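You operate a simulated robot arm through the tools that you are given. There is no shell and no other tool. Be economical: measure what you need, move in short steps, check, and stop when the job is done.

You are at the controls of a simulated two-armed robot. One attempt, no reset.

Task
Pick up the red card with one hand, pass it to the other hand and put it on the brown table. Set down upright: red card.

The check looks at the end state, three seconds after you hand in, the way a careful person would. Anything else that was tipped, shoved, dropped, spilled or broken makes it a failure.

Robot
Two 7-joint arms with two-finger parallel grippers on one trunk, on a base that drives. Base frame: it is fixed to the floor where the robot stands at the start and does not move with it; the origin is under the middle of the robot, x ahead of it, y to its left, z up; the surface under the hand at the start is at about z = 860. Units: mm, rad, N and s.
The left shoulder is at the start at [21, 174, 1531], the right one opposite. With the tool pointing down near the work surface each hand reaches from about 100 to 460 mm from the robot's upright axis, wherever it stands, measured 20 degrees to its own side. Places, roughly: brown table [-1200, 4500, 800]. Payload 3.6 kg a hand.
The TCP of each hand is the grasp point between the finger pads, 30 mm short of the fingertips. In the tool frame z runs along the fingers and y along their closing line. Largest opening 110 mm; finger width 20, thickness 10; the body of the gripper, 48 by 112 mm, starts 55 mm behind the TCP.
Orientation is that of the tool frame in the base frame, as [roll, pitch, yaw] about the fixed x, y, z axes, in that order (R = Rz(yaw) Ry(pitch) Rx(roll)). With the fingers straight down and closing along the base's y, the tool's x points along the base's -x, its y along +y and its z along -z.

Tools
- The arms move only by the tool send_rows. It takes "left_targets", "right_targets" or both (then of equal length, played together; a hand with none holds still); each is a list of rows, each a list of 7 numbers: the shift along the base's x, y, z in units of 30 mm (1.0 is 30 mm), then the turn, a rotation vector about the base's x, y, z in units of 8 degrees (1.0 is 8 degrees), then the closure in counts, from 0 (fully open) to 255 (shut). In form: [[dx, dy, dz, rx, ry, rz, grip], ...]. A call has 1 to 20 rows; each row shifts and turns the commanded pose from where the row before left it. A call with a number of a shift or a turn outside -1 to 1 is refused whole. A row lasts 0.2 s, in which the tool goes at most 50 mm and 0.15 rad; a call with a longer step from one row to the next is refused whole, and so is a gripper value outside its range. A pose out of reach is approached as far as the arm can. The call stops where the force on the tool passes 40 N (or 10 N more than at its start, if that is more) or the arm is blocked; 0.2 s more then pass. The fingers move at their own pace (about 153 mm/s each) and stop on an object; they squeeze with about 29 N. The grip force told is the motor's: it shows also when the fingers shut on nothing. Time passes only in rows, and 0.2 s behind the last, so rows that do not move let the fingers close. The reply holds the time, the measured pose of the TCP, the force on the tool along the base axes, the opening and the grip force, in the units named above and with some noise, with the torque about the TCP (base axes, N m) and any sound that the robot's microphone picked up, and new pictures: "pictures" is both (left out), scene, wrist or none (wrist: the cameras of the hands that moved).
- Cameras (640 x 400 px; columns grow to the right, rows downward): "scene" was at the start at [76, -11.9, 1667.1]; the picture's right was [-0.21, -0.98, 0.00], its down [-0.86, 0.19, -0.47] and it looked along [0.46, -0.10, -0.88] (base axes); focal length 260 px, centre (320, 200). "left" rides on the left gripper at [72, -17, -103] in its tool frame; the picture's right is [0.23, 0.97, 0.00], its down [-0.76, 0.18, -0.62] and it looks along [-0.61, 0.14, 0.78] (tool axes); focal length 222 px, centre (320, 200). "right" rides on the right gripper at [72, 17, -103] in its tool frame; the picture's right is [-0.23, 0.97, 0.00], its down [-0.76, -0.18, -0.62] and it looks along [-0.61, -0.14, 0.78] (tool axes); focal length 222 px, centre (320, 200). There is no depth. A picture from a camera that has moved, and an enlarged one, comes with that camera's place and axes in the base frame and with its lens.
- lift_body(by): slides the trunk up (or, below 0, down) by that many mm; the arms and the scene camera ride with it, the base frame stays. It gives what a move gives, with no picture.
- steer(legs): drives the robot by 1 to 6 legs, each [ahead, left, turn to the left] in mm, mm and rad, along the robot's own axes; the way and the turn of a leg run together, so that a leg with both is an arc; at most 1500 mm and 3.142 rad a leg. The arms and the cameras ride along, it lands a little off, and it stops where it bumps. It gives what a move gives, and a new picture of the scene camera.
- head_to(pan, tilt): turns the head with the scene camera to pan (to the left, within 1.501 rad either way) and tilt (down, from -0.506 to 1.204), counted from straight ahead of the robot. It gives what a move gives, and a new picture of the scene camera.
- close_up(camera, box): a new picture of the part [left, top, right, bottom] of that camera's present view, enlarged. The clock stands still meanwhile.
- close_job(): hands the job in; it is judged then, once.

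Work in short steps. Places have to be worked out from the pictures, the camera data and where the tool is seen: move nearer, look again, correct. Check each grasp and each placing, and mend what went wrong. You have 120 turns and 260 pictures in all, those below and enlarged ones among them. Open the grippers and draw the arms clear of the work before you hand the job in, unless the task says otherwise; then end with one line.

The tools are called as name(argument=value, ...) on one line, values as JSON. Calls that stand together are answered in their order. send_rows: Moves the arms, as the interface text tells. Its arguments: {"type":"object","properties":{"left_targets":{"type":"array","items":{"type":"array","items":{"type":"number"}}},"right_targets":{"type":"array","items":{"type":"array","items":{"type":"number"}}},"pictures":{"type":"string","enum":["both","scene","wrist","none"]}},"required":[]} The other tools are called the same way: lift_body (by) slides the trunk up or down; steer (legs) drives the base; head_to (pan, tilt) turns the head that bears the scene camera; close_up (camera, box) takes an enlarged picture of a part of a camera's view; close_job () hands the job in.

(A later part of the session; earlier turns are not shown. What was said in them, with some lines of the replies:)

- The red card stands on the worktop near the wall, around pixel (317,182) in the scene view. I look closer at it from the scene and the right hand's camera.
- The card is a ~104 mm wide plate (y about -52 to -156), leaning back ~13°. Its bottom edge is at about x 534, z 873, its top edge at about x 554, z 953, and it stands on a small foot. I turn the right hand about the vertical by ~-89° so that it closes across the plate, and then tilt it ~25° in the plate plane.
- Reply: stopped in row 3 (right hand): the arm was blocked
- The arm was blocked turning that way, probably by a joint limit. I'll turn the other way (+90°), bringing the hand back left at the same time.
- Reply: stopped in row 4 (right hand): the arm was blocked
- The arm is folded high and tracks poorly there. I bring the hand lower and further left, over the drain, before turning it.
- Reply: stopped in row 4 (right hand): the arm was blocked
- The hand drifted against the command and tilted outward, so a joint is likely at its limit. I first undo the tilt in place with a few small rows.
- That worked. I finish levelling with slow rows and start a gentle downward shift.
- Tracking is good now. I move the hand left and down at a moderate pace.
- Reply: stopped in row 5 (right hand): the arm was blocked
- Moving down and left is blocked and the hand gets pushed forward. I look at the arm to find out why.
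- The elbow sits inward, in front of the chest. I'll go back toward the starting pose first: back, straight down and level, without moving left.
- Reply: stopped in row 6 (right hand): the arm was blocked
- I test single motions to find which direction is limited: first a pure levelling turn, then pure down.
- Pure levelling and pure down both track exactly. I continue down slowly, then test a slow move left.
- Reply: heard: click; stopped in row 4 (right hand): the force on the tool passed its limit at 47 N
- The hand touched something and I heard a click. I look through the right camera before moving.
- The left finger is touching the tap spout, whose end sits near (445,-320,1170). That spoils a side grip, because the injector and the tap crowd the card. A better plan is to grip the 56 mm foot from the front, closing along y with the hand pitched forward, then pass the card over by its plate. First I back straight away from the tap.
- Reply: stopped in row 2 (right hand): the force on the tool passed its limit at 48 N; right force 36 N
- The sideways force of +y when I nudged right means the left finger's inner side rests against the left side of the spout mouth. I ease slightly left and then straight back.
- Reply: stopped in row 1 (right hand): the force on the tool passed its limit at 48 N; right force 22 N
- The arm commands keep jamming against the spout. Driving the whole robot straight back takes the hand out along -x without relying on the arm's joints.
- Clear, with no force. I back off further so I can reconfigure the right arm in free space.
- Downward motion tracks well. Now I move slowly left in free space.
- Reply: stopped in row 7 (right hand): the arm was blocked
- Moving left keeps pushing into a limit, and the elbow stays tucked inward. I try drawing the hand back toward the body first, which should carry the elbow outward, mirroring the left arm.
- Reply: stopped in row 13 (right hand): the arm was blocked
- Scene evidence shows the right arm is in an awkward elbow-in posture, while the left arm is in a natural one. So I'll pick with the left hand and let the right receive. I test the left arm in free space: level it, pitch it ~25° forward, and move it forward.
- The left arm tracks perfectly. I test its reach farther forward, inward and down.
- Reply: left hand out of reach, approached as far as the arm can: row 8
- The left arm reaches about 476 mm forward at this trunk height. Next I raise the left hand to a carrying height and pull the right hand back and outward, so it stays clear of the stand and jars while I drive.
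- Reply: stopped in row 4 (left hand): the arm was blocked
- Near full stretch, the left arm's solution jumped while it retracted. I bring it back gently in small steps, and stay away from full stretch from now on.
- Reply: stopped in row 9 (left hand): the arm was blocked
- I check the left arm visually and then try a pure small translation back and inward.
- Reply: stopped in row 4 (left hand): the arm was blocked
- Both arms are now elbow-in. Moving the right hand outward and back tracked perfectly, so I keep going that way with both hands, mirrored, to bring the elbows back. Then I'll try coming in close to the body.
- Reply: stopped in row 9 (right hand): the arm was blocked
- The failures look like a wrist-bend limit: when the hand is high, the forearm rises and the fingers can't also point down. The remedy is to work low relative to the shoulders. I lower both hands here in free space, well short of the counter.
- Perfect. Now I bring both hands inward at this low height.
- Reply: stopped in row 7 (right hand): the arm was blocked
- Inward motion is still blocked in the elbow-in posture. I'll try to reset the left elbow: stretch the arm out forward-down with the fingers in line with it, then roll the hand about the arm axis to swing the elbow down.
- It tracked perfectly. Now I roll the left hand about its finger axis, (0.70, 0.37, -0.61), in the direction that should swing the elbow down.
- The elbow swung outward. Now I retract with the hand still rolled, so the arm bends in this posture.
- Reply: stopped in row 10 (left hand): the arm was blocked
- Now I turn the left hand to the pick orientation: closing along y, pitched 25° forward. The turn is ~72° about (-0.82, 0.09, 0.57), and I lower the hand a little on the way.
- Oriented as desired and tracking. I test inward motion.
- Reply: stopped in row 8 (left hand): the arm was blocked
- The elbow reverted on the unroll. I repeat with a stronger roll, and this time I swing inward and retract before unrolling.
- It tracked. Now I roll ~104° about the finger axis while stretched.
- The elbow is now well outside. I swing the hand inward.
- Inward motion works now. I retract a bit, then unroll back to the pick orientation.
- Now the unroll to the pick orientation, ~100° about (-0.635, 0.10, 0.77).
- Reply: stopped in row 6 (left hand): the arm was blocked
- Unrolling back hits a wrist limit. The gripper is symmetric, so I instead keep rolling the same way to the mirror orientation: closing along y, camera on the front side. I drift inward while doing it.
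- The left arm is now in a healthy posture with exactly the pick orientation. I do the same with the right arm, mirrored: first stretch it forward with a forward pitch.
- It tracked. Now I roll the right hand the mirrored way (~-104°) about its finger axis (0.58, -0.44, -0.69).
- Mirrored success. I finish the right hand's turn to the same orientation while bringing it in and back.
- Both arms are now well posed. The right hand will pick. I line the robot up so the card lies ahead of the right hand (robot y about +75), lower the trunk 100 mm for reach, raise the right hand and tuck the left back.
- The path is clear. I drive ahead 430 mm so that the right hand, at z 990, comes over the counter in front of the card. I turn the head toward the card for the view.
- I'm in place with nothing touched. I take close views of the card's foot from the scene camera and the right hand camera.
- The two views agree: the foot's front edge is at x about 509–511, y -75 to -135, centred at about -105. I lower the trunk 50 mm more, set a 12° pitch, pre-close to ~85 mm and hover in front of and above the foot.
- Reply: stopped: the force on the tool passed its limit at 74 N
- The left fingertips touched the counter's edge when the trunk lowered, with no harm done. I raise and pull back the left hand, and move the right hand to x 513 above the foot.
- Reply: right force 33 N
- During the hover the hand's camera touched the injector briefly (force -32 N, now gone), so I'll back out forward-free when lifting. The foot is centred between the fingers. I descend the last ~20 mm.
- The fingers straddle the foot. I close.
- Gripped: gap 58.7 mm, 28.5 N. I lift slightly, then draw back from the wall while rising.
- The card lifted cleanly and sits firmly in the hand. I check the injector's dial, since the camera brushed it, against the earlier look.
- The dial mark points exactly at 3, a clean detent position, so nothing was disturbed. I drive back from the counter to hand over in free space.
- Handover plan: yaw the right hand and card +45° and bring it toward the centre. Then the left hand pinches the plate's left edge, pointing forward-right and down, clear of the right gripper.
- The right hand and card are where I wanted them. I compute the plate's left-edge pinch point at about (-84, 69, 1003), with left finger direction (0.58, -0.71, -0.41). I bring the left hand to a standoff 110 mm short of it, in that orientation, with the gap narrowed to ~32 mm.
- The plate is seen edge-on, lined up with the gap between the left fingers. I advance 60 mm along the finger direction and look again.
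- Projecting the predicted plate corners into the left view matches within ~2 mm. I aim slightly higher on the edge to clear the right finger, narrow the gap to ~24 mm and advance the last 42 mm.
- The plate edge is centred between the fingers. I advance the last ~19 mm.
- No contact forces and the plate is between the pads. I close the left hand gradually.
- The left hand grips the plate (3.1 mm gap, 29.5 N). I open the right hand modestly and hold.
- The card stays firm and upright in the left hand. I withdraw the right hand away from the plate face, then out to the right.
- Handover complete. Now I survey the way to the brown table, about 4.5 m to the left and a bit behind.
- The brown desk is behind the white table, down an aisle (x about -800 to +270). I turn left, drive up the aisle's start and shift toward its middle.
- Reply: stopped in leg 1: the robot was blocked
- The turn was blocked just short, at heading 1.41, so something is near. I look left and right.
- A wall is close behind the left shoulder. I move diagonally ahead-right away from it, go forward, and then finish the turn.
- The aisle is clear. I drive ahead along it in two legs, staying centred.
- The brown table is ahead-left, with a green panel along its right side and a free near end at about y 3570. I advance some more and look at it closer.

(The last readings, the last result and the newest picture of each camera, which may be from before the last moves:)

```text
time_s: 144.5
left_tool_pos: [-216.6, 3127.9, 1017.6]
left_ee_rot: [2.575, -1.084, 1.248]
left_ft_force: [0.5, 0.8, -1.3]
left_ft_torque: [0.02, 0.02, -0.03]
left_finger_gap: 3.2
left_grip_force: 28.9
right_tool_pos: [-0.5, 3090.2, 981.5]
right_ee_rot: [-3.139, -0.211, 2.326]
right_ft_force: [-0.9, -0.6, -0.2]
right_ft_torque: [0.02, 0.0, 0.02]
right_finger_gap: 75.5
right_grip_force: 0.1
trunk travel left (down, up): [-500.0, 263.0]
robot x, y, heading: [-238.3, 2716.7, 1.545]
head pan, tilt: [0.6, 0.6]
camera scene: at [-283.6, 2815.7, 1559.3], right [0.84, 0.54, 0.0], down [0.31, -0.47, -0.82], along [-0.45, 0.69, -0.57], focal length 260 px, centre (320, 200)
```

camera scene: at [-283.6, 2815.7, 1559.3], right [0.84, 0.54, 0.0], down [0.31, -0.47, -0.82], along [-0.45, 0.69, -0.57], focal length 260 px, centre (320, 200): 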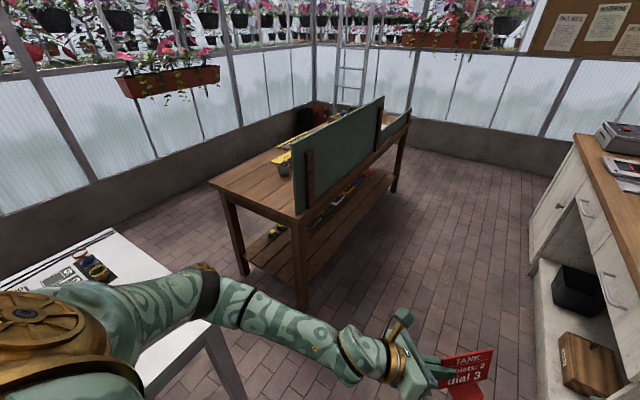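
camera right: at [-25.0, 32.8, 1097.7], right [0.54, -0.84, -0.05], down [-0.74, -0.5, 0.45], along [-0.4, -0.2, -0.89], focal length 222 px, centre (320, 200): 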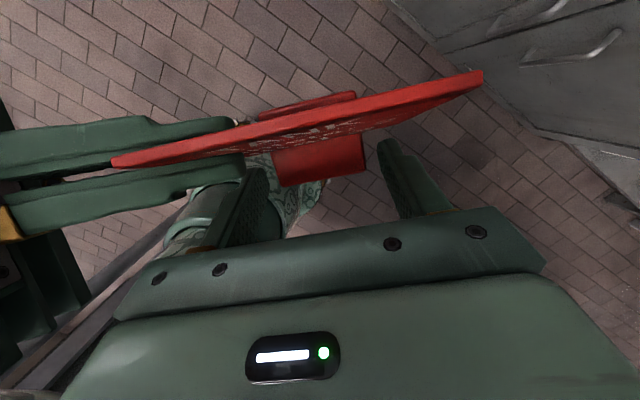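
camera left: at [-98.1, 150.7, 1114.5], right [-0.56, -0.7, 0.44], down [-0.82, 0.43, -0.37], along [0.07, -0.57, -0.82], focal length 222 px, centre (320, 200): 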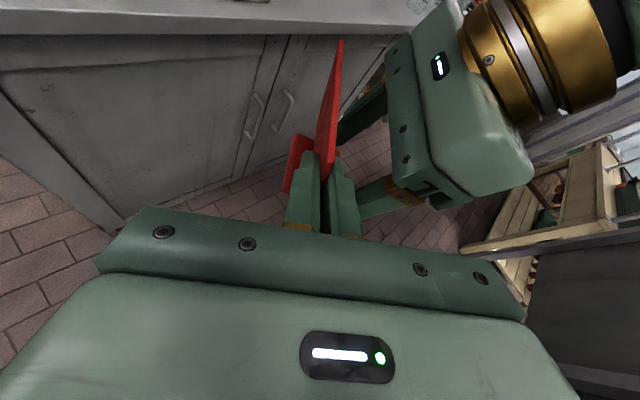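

The table top is at z about 775–800, x -1530 to -890, near edge y about 3550, and a panel (top z about 1134) runs along its right side. I raise the trunk so the arms pass above everything, then drive to just off the near-right corner.

lift_body(by=255)

steer(legs=[[575, 0, 0.02]])

head_to(pan=1.2, tilt=0.9)

```text
time_s: 147.1
left_tool_pos: [-218.9, 3126.8, 1271.7]
left_ee_rot: [2.574, -1.083, 1.249]
left_ft_force: [0.3, 0.4, -0.6]
left_ft_torque: [-0.04, 0.03, 0.02]
left_finger_gap: 3.0
left_grip_force: 29.3
right_tool_pos: [-0.4, 3088.5, 1237.2]
right_ee_rot: [-3.139, -0.212, 2.327]
right_ft_force: [1.4, -0.3, -1.2]
right_ft_torque: [0.02, -0.01, 0.0]
right_finger_gap: 75.6
right_grip_force: 0.1
trunk travel left (down, up): [-755.0, 8.0]
robot x, y, heading: [-233.8, 2714.4, 1.546]
head pan, tilt: [0.6, 0.6]
```

```text
time_s: 150.4
left_tool_pos: [-214.5, 3704.4, 1273.5]
left_ee_rot: [2.576, -1.085, 1.266]
left_ft_force: [0.0, 0.2, -0.4]
left_ft_torque: [-0.03, 0.0, 0.04]
left_finger_gap: 3.2
left_grip_force: 29.3
right_tool_pos: [3.2, 3669.9, 1237.3]
right_ee_rot: [-3.139, -0.21, 2.347]
right_ft_force: [0.0, -0.2, 0.1]
right_ft_torque: [-0.01, 0.02, 0.03]
right_finger_gap: 75.5
right_grip_force: 0.0
trunk travel left (down, up): [-755.0, 8.0]
robot x, y, heading: [-225.9, 3290.4, 1.562]
head pan, tilt: [0.6, 0.6]
camera scene: at [-275.7, 3377.4, 1814.6], right [0.83, 0.56, 0.0], down [0.32, -0.47, -0.83], along [-0.46, 0.68, -0.56], focal length 260 px, centre (320, 200)
```

scene: 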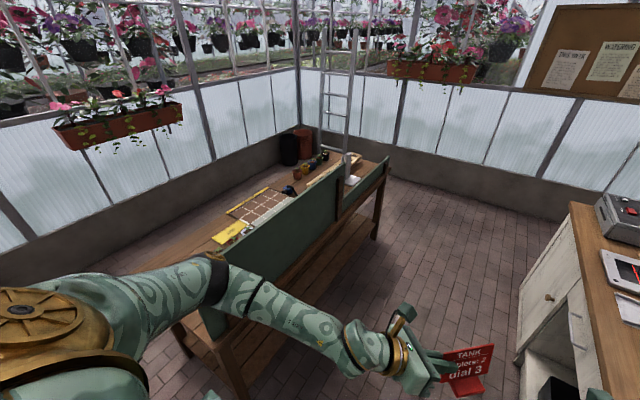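

```text
time_s: 151.4
left_tool_pos: [-214.6, 3703.9, 1272.0]
left_ee_rot: [2.576, -1.084, 1.269]
left_ft_force: [-1.1, -0.3, -1.3]
left_ft_torque: [-0.01, 0.01, 0.0]
left_finger_gap: 3.4
left_grip_force: 29.0
right_tool_pos: [2.0, 3669.6, 1237.8]
right_ee_rot: [-3.137, -0.212, 2.346]
right_ft_force: [0.3, 0.3, 0.0]
right_ft_torque: [0.02, 0.03, -0.01]
right_finger_gap: 75.7
right_grip_force: 0.0
trunk travel left (down, up): [-755.0, 8.0]
robot x, y, heading: [-227.2, 3289.6, 1.563]
head pan, tilt: [1.201, 0.901]
camera scene: at [-296.5, 3332.5, 1789.9], right [0.37, 0.93, 0.0], down [0.73, -0.29, -0.62], along [-0.58, 0.23, -0.78], focal length 260 px, centre (320, 200)
```

scene: 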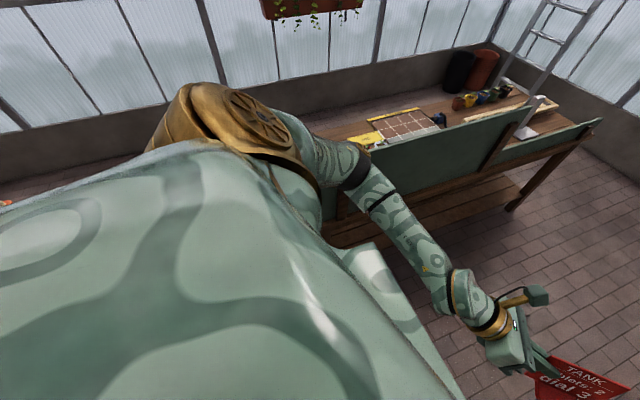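

The near end of the table is free; a seed tray and pots stand farther along. All arm parts are above the panel height, so I shift left in two steps.

steer(legs=[[0, 300, 0]])

```text
time_s: 153.5
left_tool_pos: [-512.4, 3706.4, 1273.9]
left_ee_rot: [2.575, -1.083, 1.267]
left_ft_force: [0.3, 0.4, -1.0]
left_ft_torque: [-0.01, 0.03, 0.0]
left_finger_gap: 3.3
left_grip_force: 29.4
right_tool_pos: [-295.1, 3672.0, 1236.2]
right_ee_rot: [-3.14, -0.212, 2.347]
right_ft_force: [-0.2, 0.1, -1.3]
right_ft_torque: [0.02, 0.04, 0.0]
right_finger_gap: 75.4
right_grip_force: 0.1
trunk travel left (down, up): [-755.0, 8.0]
robot x, y, heading: [-526.9, 3293.6, 1.561]
head pan, tilt: [1.201, 0.901]
camera scene: at [-593.5, 3334.9, 1789.9], right [0.37, 0.93, 0.0], down [0.73, -0.29, -0.62], along [-0.58, 0.23, -0.78], focal length 260 px, centre (320, 200)
```

scene: 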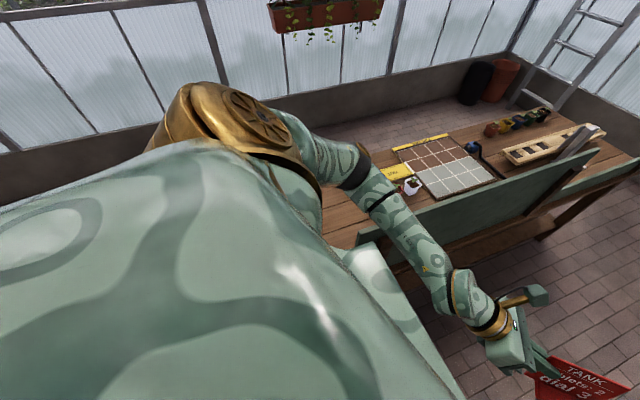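

The items on the table start at about y 3950, so the near 400 mm is free. I shift left another 190 mm.

steer(legs=[[0, 190, 0]])

head_to(pan=0.5, tilt=1.1)

```text
time_s: 155.0
left_tool_pos: [-702.6, 3706.9, 1273.7]
left_ee_rot: [2.578, -1.083, 1.264]
left_ft_force: [-0.1, -0.1, -0.5]
left_ft_torque: [0.02, 0.02, 0.03]
left_finger_gap: 2.9
left_grip_force: 29.3
right_tool_pos: [-485.9, 3673.0, 1235.8]
right_ee_rot: [-3.139, -0.211, 2.343]
right_ft_force: [0.7, -0.4, -0.3]
right_ft_torque: [-0.01, 0.04, -0.01]
right_finger_gap: 75.8
right_grip_force: 0.1
trunk travel left (down, up): [-755.0, 8.0]
robot x, y, heading: [-717.0, 3295.7, 1.562]
head pan, tilt: [1.201, 0.901]
camera scene: at [-784.4, 3336.3, 1789.9], right [0.37, 0.93, 0.0], down [0.73, -0.29, -0.62], along [-0.58, 0.23, -0.78], focal length 260 px, centre (320, 200)
```

scene: 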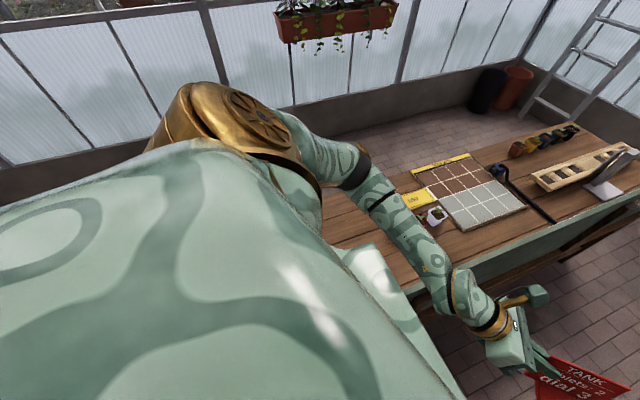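

```text
time_s: 156.1
left_tool_pos: [-705.6, 3708.1, 1272.2]
left_ee_rot: [2.576, -1.084, 1.266]
left_ft_force: [0.1, 0.0, -0.2]
left_ft_torque: [-0.02, -0.02, 0.01]
left_finger_gap: 2.9
left_grip_force: 28.7
right_tool_pos: [-486.2, 3672.9, 1235.0]
right_ee_rot: [-3.138, -0.209, 2.343]
right_ft_force: [1.9, 0.2, 0.7]
right_ft_torque: [-0.03, 0.02, -0.02]
right_finger_gap: 75.5
right_grip_force: 0.1
trunk travel left (down, up): [-755.0, 8.0]
robot x, y, heading: [-718.9, 3296.9, 1.562]
head pan, tilt: [0.499, 1.1]
camera scene: at [-745.8, 3364.1, 1776.0], right [0.88, 0.47, 0.0], down [0.42, -0.79, -0.45], along [-0.22, 0.4, -0.89], focal length 260 px, centre (320, 200)
```

scene: 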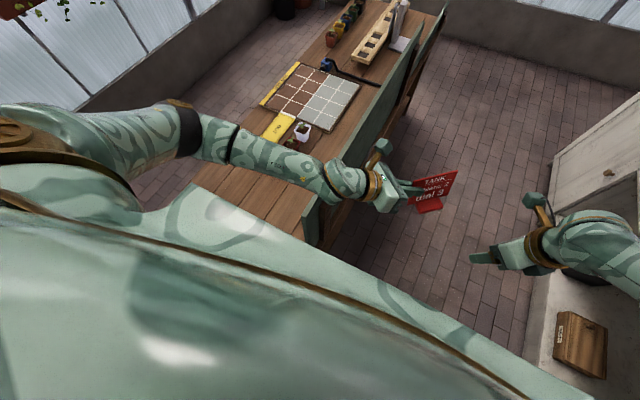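

Everything is clear. I swing the left hand left over the table, to TCP about (-1080, 3640), while yawing +40° so the fingers point straight over the near edge. I stay high above the panel.

send_rows(left_targets=[[-0.4, -0.1, 0, 0, 0, 0.2, 255], [-0.7, -0.14, 0, 0, 0, 0.3, 255], [-0.7, -0.14, 0, 0, 0, 0.3, 255], [-0.7, -0.14, 0, 0, 0, 0.3, 255], [-0.7, -0.14, 0, 0, 0, 0.3, 255], [-0.7, -0.14, 0, 0, 0, 0.3, 255], [-0.7, -0.14, 0, 0, 0, 0.3, 255], [-0.7, -0.14, 0, 0, 0, 0.3, 255], [-0.7, -0.14, 0, 0, 0, 0.3, 255], [-0.7, -0.14, 0, 0, 0, 0.3, 255], [-0.7, -0.14, 0, 0, 0, 0.3, 255], [-0.7, -0.14, 0, 0, 0, 0.3, 255], [0, 0, 0, 0, 0, 0, 255]], pictures="scene")

```text
time_s: 158.9
left_tool_pos: [-948.4, 3658.6, 1273.7]
left_ee_rot: [2.573, -1.084, 1.759]
left_ft_force: [0.0, -1.0, -0.8]
left_ft_torque: [-0.02, 0.0, -0.01]
left_finger_gap: 3.1
left_grip_force: 28.9
right_tool_pos: [-487.3, 3674.1, 1236.4]
right_ee_rot: [-3.136, -0.21, 2.344]
right_ft_force: [0.3, 0.0, 0.7]
right_ft_torque: [-0.02, 0.01, 0.01]
right_finger_gap: 75.6
right_grip_force: 0.1
trunk travel left (down, up): [-755.0, 8.0]
robot x, y, heading: [-721.9, 3293.5, 1.565]
head pan, tilt: [0.499, 1.1]
camera scene: at [-746.7, 3364.3, 1775.9], right [0.88, 0.47, 0.0], down [0.42, -0.79, -0.45], along [-0.21, 0.4, -0.89], focal length 260 px, centre (320, 200)
```

scene: 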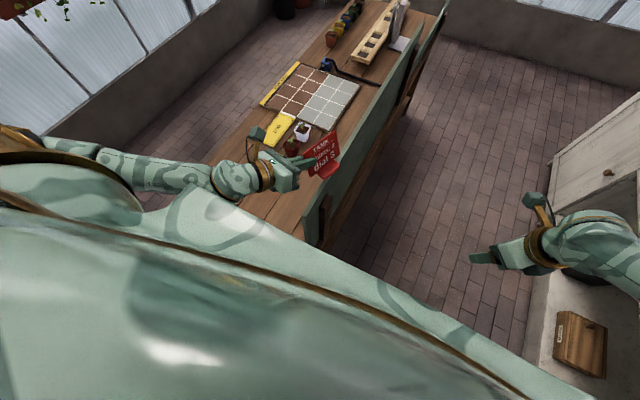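

Tracking well. I finish the swing.

send_rows(left_targets=[[-0.5, -0.1, 0, 0, 0, 0.2, 255], [-0.7, -0.1, 0, 0, 0, 0.3, 255], [-0.7, -0.1, 0, 0, 0, 0.3, 255], [-0.7, -0.1, 0, 0, 0, 0.3, 255], [-0.7, -0.1, 0, 0, 0, 0.3, 255], [-0.6, -0.1, 0, 0, 0, 0.1, 255], [-0.5, 0, 0, 0, 0, 0, 255], [0, 0, 0, 0, 0, 0, 255]])

```text
time_s: 160.7
left_tool_pos: [-1080.7, 3641.4, 1274.2]
left_ee_rot: [2.576, -1.083, 1.967]
left_ft_force: [-0.1, -0.2, -0.1]
left_ft_torque: [-0.04, 0.02, -0.01]
left_finger_gap: 2.9
left_grip_force: 29.0
right_tool_pos: [-487.8, 3673.7, 1237.9]
right_ee_rot: [-3.141, -0.209, 2.345]
right_ft_force: [0.1, 0.5, 0.1]
right_ft_torque: [0.01, 0.0, -0.02]
right_finger_gap: 75.4
right_grip_force: 0.0
trunk travel left (down, up): [-755.0, 8.0]
robot x, y, heading: [-723.1, 3293.7, 1.563]
head pan, tilt: [0.499, 1.1]
camera scene: at [-746.9, 3364.0, 1776.0], right [0.88, 0.47, 0.0], down [0.42, -0.79, -0.45], along [-0.21, 0.4, -0.89], focal length 260 px, centre (320, 200)
camera left: at [-1132.2, 3582.6, 1374.8], right [0.9, -0.01, 0.45], down [0.18, -0.91, -0.38], along [0.41, 0.42, -0.81], focal length 222 px, centre (320, 200)
```

scene: 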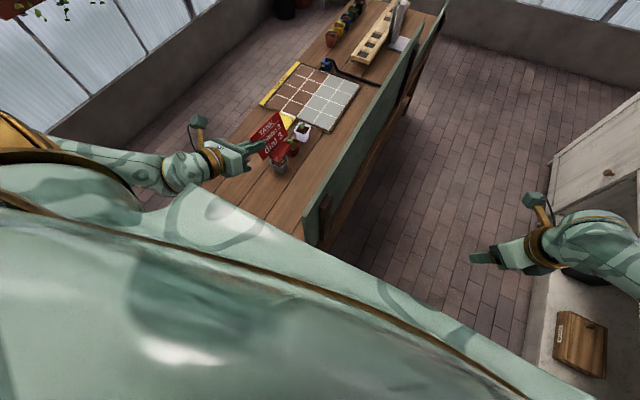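
left: 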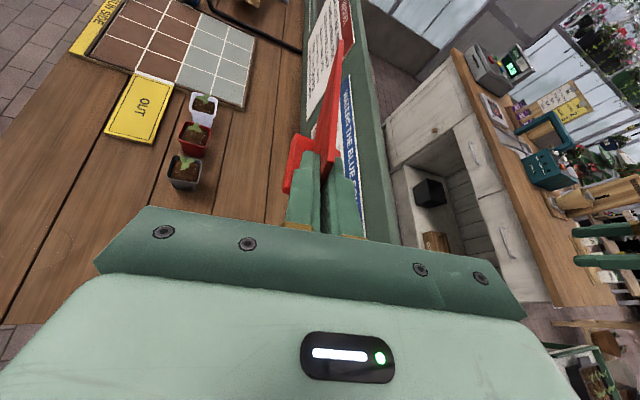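

The near end has three small pots at about (-1215, 3850–4070). My target, card centre (-1075, 3692), is well clear of them and of the panel. I lower the trunk 340 mm and look again.

lift_body(by=-340)

close_up(camera="left", box=[0, 0, 640, 400])

close_up(camera="scene", box=[160, 80, 400, 230])

```text
time_s: 164.0
left_tool_pos: [-1080.7, 3639.3, 933.4]
left_ee_rot: [2.577, -1.083, 1.968]
left_ft_force: [1.1, 0.1, -0.4]
left_ft_torque: [-0.03, 0.0, -0.01]
left_finger_gap: 2.8
left_grip_force: 28.7
right_tool_pos: [-487.9, 3673.0, 897.4]
right_ee_rot: [-3.139, -0.208, 2.344]
right_ft_force: [-0.3, -0.4, -0.1]
right_ft_torque: [0.05, 0.0, 0.0]
right_finger_gap: 75.6
right_grip_force: 0.1
trunk travel left (down, up): [-415.0, 348.0]
robot x, y, heading: [-718.8, 3295.2, 1.566]
head pan, tilt: [0.499, 1.1]
```

```text
1.00 times, centred on (320, 200) of left (not enlarged: the box is as wide or as high as the picture)
camera zoom: at [-1131.3, 3581.3, 1034.3], right [0.9, -0.01, 0.45], down [0.18, -0.91, -0.38], along [0.41, 0.42, -0.81], focal length 222 px, centre (320, 200)
```

zoom: 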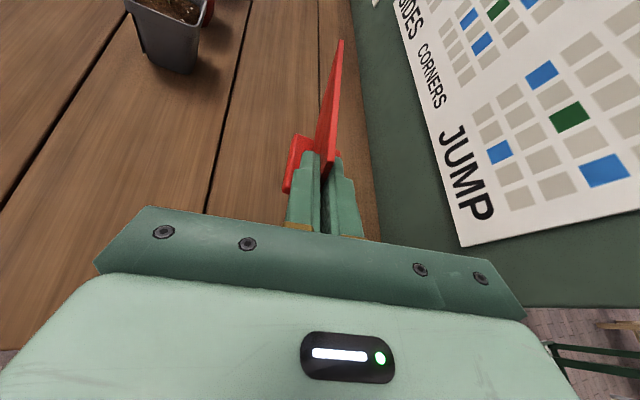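

```text
2.67 times, centred on (280, 155) of scene
camera zoom: at [-746.8, 3393.9, 1435.2], right [0.88, 0.47, 0.0], down [0.42, -0.79, -0.45], along [-0.21, 0.4, -0.89], focal length 694 px, centre (427, 320)
```

zoom: 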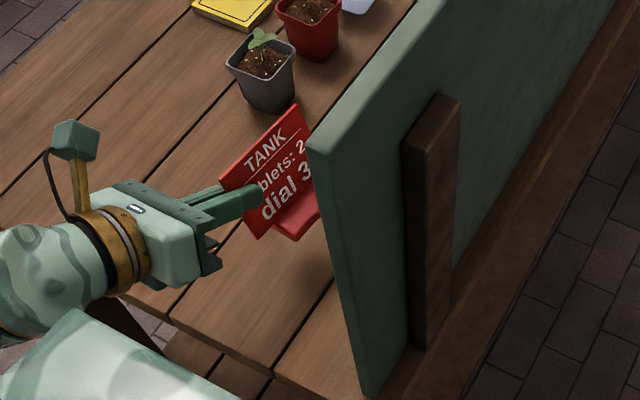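

The near edge is at y about 3550 and the card hangs over free wood. I lower 50 mm more with the trunk.

lift_body(by=-50)

close_up(camera="scene", box=[200, 100, 320, 175])

close_up(camera="left", box=[220, 20, 420, 145])

```text
time_s: 164.9
left_tool_pos: [-1080.6, 3639.3, 884.1]
left_ee_rot: [2.573, -1.085, 1.968]
left_ft_force: [0.6, -0.2, 0.5]
left_ft_torque: [-0.01, -0.01, 0.01]
left_finger_gap: 3.0
left_grip_force: 28.7
right_tool_pos: [-487.8, 3671.8, 847.7]
right_ee_rot: [-3.14, -0.21, 2.345]
right_ft_force: [0.3, 0.2, 1.2]
right_ft_torque: [-0.01, 0.02, 0.01]
right_finger_gap: 75.6
right_grip_force: 0.0
trunk travel left (down, up): [-365.0, 398.0]
robot x, y, heading: [-717.8, 3293.8, 1.564]
head pan, tilt: [0.499, 1.1]
```

```text
5.33 times, centred on (260, 138) of scene
camera zoom: at [-746.7, 3407.9, 1384.7], right [0.88, 0.47, 0.0], down [0.42, -0.79, -0.45], along [-0.21, 0.4, -0.89], focal length 1389 px, centre (640, 533)
```

zoom: 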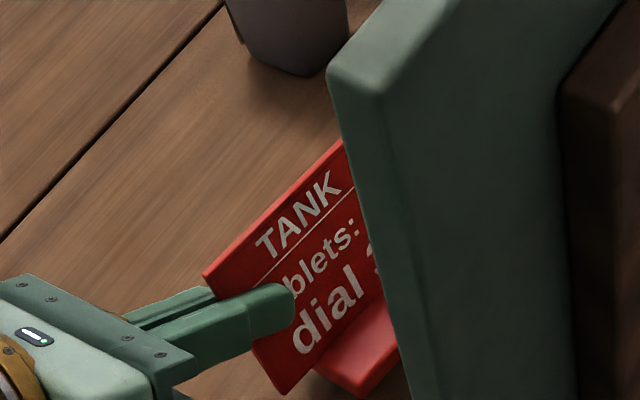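

```text
3.20 times, centred on (320, 82) of left
camera zoom: at [-1131.2, 3581.1, 984.5], right [0.9, -0.01, 0.45], down [0.18, -0.91, -0.38], along [0.41, 0.42, -0.81], focal length 711 px, centre (320, 576)
```

zoom: 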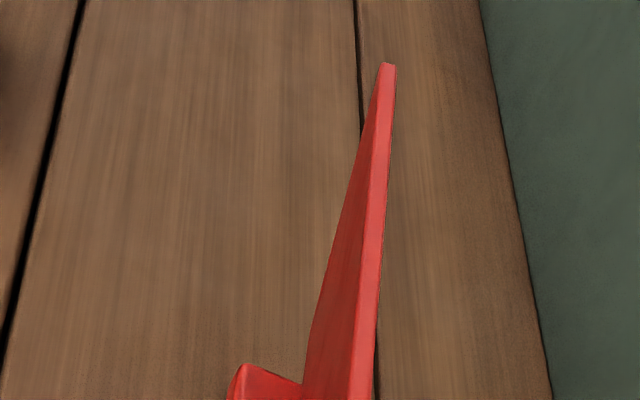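

No contact yet; the foot bottom is at about 817. I descend in fine steps and watch the force.

send_rows(left_targets=[[0, 0, -0.1, 0, 0, 0, 255], [0, 0, -0.1, 0, 0, 0, 255], [0, 0, -0.1, 0, 0, 0, 255], [0, 0, -0.1, 0, 0, 0, 255], [0, 0, 0, 0, 0, 0, 255]], pictures="none")

close_up(camera="left", box=[220, 60, 420, 185])

```text
time_s: 166.1
left_tool_pos: [-1080.2, 3639.9, 871.0]
left_ee_rot: [2.575, -1.084, 1.967]
left_ft_force: [-1.0, -0.7, -0.4]
left_ft_torque: [-0.01, -0.01, -0.01]
left_finger_gap: 3.1
left_grip_force: 29.1
right_tool_pos: [-487.9, 3674.1, 846.4]
right_ee_rot: [-3.141, -0.208, 2.346]
right_ft_force: [-1.5, 0.4, -0.6]
right_ft_torque: [0.05, 0.01, -0.02]
right_finger_gap: 75.5
right_grip_force: 0.0
trunk travel left (down, up): [-365.0, 398.0]
robot x, y, heading: [-720.1, 3295.7, 1.563]
head pan, tilt: [0.499, 1.1]
```

```text
3.20 times, centred on (320, 122) of left
camera zoom: at [-1131.2, 3581.5, 972.0], right [0.9, -0.01, 0.45], down [0.18, -0.91, -0.38], along [0.41, 0.42, -0.81], focal length 711 px, centre (320, 448)
```

zoom: 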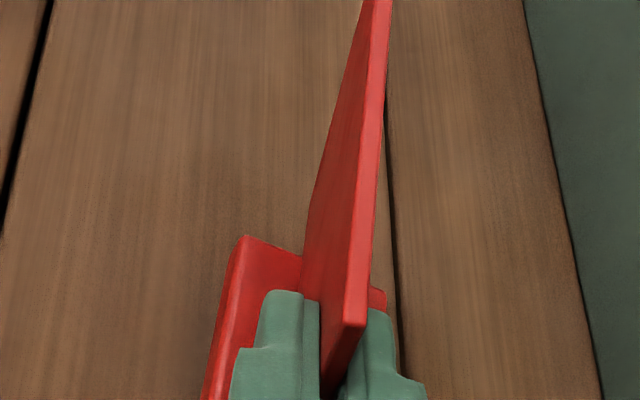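

Still free. I continue in 3 mm rows.

send_rows(left_targets=[[0, 0, -0.1, 0, 0, 0, 255], [0, 0, -0.1, 0, 0, 0, 255], [0, 0, -0.1, 0, 0, 0, 255]], pictures="none")

close_up(camera="left", box=[220, 60, 420, 185])

```text
time_s: 166.9
left_tool_pos: [-1079.8, 3640.2, 865.4]
left_ee_rot: [2.572, -1.092, 1.966]
left_ft_force: [-1.9, -5.0, 25.8]
left_ft_torque: [0.34, -0.05, 0.01]
left_finger_gap: 3.2
left_grip_force: 29.4
right_tool_pos: [-486.2, 3672.4, 848.7]
right_ee_rot: [-3.139, -0.212, 2.345]
right_ft_force: [0.0, 0.5, -0.2]
right_ft_torque: [0.0, -0.01, 0.01]
right_finger_gap: 75.5
right_grip_force: 0.1
trunk travel left (down, up): [-365.0, 398.0]
robot x, y, heading: [-721.5, 3296.9, 1.572]
head pan, tilt: [0.499, 1.1]
```

```text
3.20 times, centred on (320, 122) of left
camera zoom: at [-1130.4, 3580.3, 966.1], right [0.9, -0.02, 0.44], down [0.18, -0.9, -0.39], along [0.41, 0.43, -0.81], focal length 711 px, centre (320, 448)
```

zoom: 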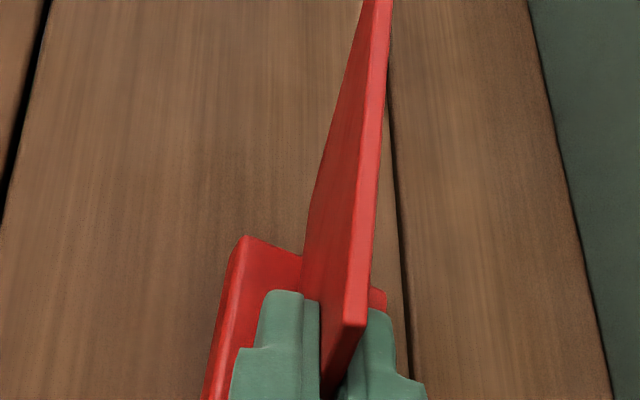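

Touchdown: 26 N up at TCP z 865, which puts the table at about 800. I ease off ~3 mm to bring the force near zero before opening.

send_rows(left_targets=[[0, 0, 0.1, 0, 0, 0, 255], [0, 0, 0, 0, 0, 0, 255]], pictures="none")

```text
time_s: 167.5
left_tool_pos: [-1079.4, 3640.4, 865.9]
left_ee_rot: [2.574, -1.084, 1.966]
left_ft_force: [0.5, 3.0, 15.6]
left_ft_torque: [0.53, -0.02, 0.0]
left_finger_gap: 3.0
left_grip_force: 29.3
right_tool_pos: [-486.3, 3673.9, 846.4]
right_ee_rot: [-3.137, -0.212, 2.343]
right_ft_force: [-0.6, 0.5, -1.1]
right_ft_torque: [-0.01, 0.02, 0.0]
right_finger_gap: 75.7
right_grip_force: 0.2
trunk travel left (down, up): [-365.0, 398.0]
robot x, y, heading: [-722.2, 3296.1, 1.56]
head pan, tilt: [0.499, 1.1]
```

I ease 1.5 mm more, then open gently.

send_rows(left_targets=[[0, 0, 0.05, 0, 0, 0, 255], [0, 0, 0, 0, 0, 0, 240], [0, 0, 0, 0, 0, 0, 225], [0, 0, 0, 0, 0, 0, 205], [0, 0, 0, 0, 0, 0, 200], [0, 0, 0, 0, 0, 0, 200]], pictures="none")

close_up(camera="left", box=[220, 60, 420, 185])

close_up(camera="scene", box=[200, 100, 320, 175])

```text
time_s: 168.9
left_tool_pos: [-1080.4, 3638.6, 865.8]
left_ee_rot: [2.574, -1.082, 1.967]
left_ft_force: [0.4, -0.3, 0.0]
left_ft_torque: [0.0, 0.0, 0.03]
left_finger_gap: 23.7
left_grip_force: 0.1
right_tool_pos: [-487.1, 3673.7, 847.1]
right_ee_rot: [-3.14, -0.21, 2.344]
right_ft_force: [-0.5, 0.4, 0.4]
right_ft_torque: [0.02, -0.04, 0.03]
right_finger_gap: 75.4
right_grip_force: 0.1
trunk travel left (down, up): [-365.0, 398.0]
robot x, y, heading: [-717.0, 3296.0, 1.564]
head pan, tilt: [0.499, 1.1]
```

```text
3.20 times, centred on (320, 122) of left
camera zoom: at [-1131.2, 3581.0, 967.3], right [0.89, -0.01, 0.45], down [0.18, -0.91, -0.38], along [0.41, 0.42, -0.81], focal length 711 px, centre (320, 448)
```

zoom: 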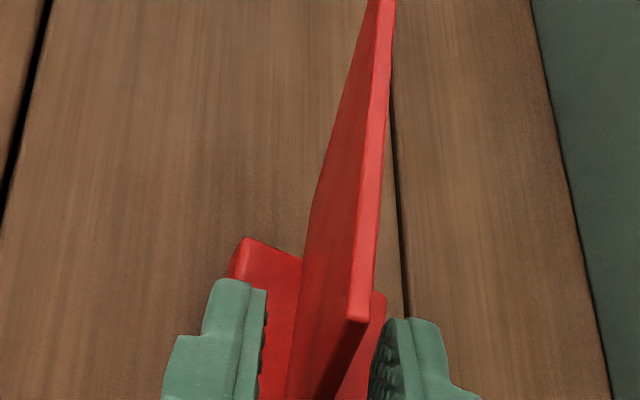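

```text
5.33 times, centred on (260, 138) of scene
camera zoom: at [-746.7, 3408.5, 1384.6], right [0.88, 0.47, 0.0], down [0.42, -0.79, -0.45], along [-0.21, 0.4, -0.89], focal length 1389 px, centre (640, 533)
```

zoom: 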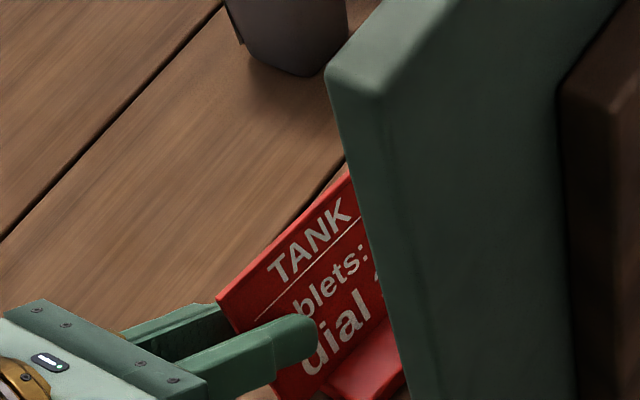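

The card stands on its own. I withdraw straight back along the finger direction.

send_rows(left_targets=[[-0.03, -0.15, 0.07, 0, 0, 0, 200], [-0.06, -0.3, 0.137, 0, 0, 0, 200], [-0.06, -0.3, 0.137, 0, 0, 0, 200], [-0.06, -0.3, 0.137, 0, 0, 0, 200], [-0.06, -0.3, 0.137, 0, 0, 0, 200], [-0.06, -0.3, 0.137, 0, 0, 0, 200], [-0.06, -0.3, 0.137, 0, 0, 0, 200], [-0.06, -0.3, 0.137, 0, 0, 0, 200], [0, 0, 0, 0, 0, 0, 200]], pictures="both")

```text
time_s: 170.9
left_tool_pos: [-1094.2, 3572.0, 898.3]
left_ee_rot: [2.575, -1.083, 1.966]
left_ft_force: [0.3, -0.2, -0.1]
left_ft_torque: [0.0, 0.03, -0.02]
left_finger_gap: 23.6
left_grip_force: 0.1
right_tool_pos: [-487.4, 3673.0, 847.5]
right_ee_rot: [-3.14, -0.21, 2.342]
right_ft_force: [0.6, -0.2, 0.4]
right_ft_torque: [-0.02, -0.06, 0.01]
right_finger_gap: 75.3
right_grip_force: 0.0
trunk travel left (down, up): [-365.0, 398.0]
robot x, y, heading: [-718.0, 3295.8, 1.56]
head pan, tilt: [0.499, 1.1]
camera scene: at [-746.7, 3408.6, 1384.6], right [0.88, 0.47, 0.0], down [0.42, -0.79, -0.45], along [-0.21, 0.4, -0.89], focal length 260 px, centre (320, 200)
camera left: at [-1144.3, 3513.9, 998.5], right [0.89, -0.01, 0.45], down [0.18, -0.91, -0.38], along [0.41, 0.42, -0.81], focal length 222 px, centre (320, 200)
```

scene: 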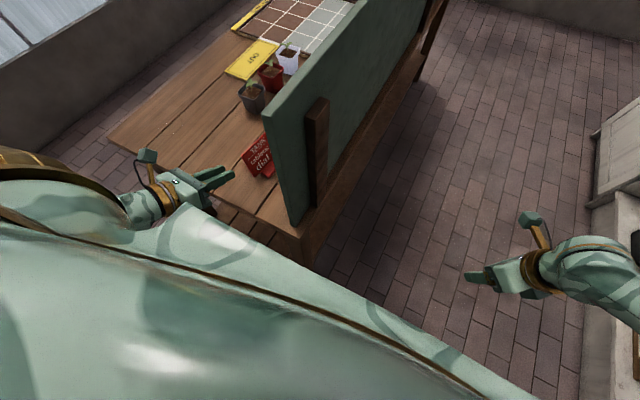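
left: 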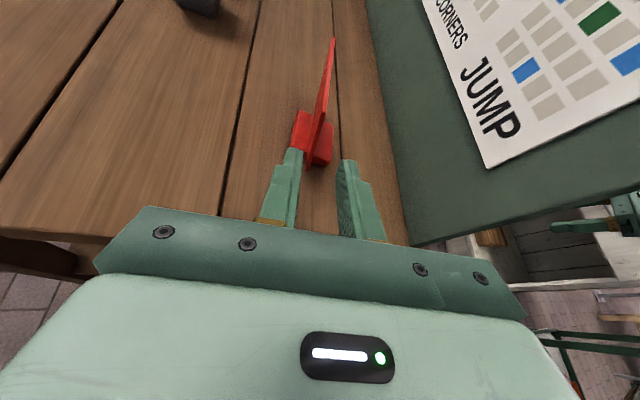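

The fingers are clear and the card stands upright. I raise the trunk to lift both arms clear, open the grippers, and check one last time.

lift_body(by=200)

send_rows(left_targets=[[0, -0.2, 0, 0, 0, 0, 100], [0, -0.3, 0, 0, 0, 0, 0], [0, 0, 0, 0, 0, 0, 0], [0, 0, 0, 0, 0, 0, 0]], right_targets=[[0, 0, 0, 0, 0, 0, 40], [0, 0, 0, 0, 0, 0, 0], [0, 0, 0, 0, 0, 0, 0], [0, 0, 0, 0, 0, 0, 0]], pictures="none")

close_up(camera="left", box=[160, 0, 480, 200])

close_up(camera="scene", box=[140, 60, 400, 222])

```text
time_s: 173.1
left_tool_pos: [-1093.3, 3572.2, 1097.2]
left_ee_rot: [2.574, -1.085, 1.968]
left_ft_force: [0.4, 1.0, 0.5]
left_ft_torque: [0.0, 0.01, 0.01]
left_finger_gap: 23.7
left_grip_force: 0.0
right_tool_pos: [-487.6, 3672.9, 1046.2]
right_ee_rot: [-3.14, -0.209, 2.344]
right_ft_force: [0.1, -0.3, 0.4]
right_ft_torque: [0.03, 0.0, 0.0]
right_finger_gap: 75.4
right_grip_force: 0.0
trunk travel left (down, up): [-565.0, 198.0]
robot x, y, heading: [-716.3, 3295.9, 1.559]
head pan, tilt: [0.499, 1.1]
```

```text
time_s: 174.1
left_tool_pos: [-1094.0, 3557.5, 1098.5]
left_ee_rot: [2.575, -1.084, 1.967]
left_ft_force: [0.0, 0.1, 0.3]
left_ft_torque: [0.01, 0.02, -0.03]
left_finger_gap: 110.3
left_grip_force: 0.0
right_tool_pos: [-487.8, 3673.5, 1046.2]
right_ee_rot: [-3.14, -0.21, 2.343]
right_ft_force: [0.2, 0.1, -0.5]
right_ft_torque: [-0.02, 0.0, 0.0]
right_finger_gap: 110.3
right_grip_force: 0.1
trunk travel left (down, up): [-565.0, 198.0]
robot x, y, heading: [-721.2, 3297.9, 1.562]
head pan, tilt: [0.499, 1.1]
```

```text
2.00 times, centred on (320, 100) of left
camera zoom: at [-1144.9, 3498.3, 1199.3], right [0.9, -0.01, 0.45], down [0.18, -0.91, -0.38], along [0.41, 0.42, -0.81], focal length 444 px, centre (320, 400)
```

zoom: 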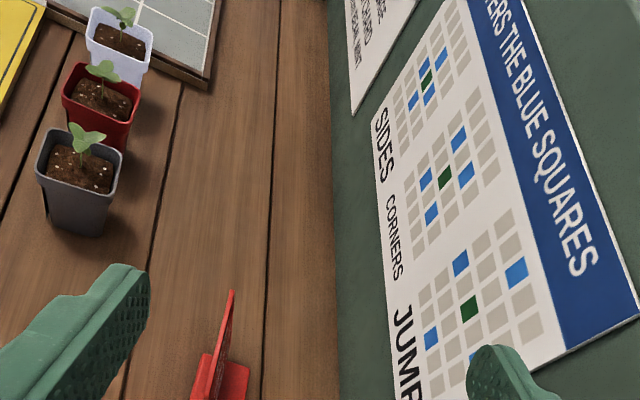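

```text
2.46 times, centred on (270, 141) of scene
camera zoom: at [-746.8, 3369.4, 1586.0], right [0.88, 0.47, 0.0], down [0.42, -0.79, -0.45], along [-0.21, 0.4, -0.89], focal length 641 px, centre (443, 345)
```

zoom: 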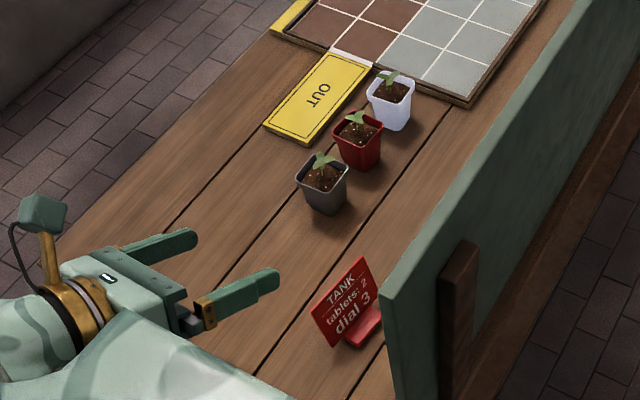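

The red card stands upright on the brown table, nothing nearby was disturbed, and both hands are open and clear. I hand in the job.

close_job()

```text
The job is handed in.
```

The red card was picked up with the right hand, passed to the left hand, and now stands upright on the brown table; the right hand brushed the tap and the feed injector and the left fingertips touched the counter edge, but I saw no damage and the injector dial still points at 3.
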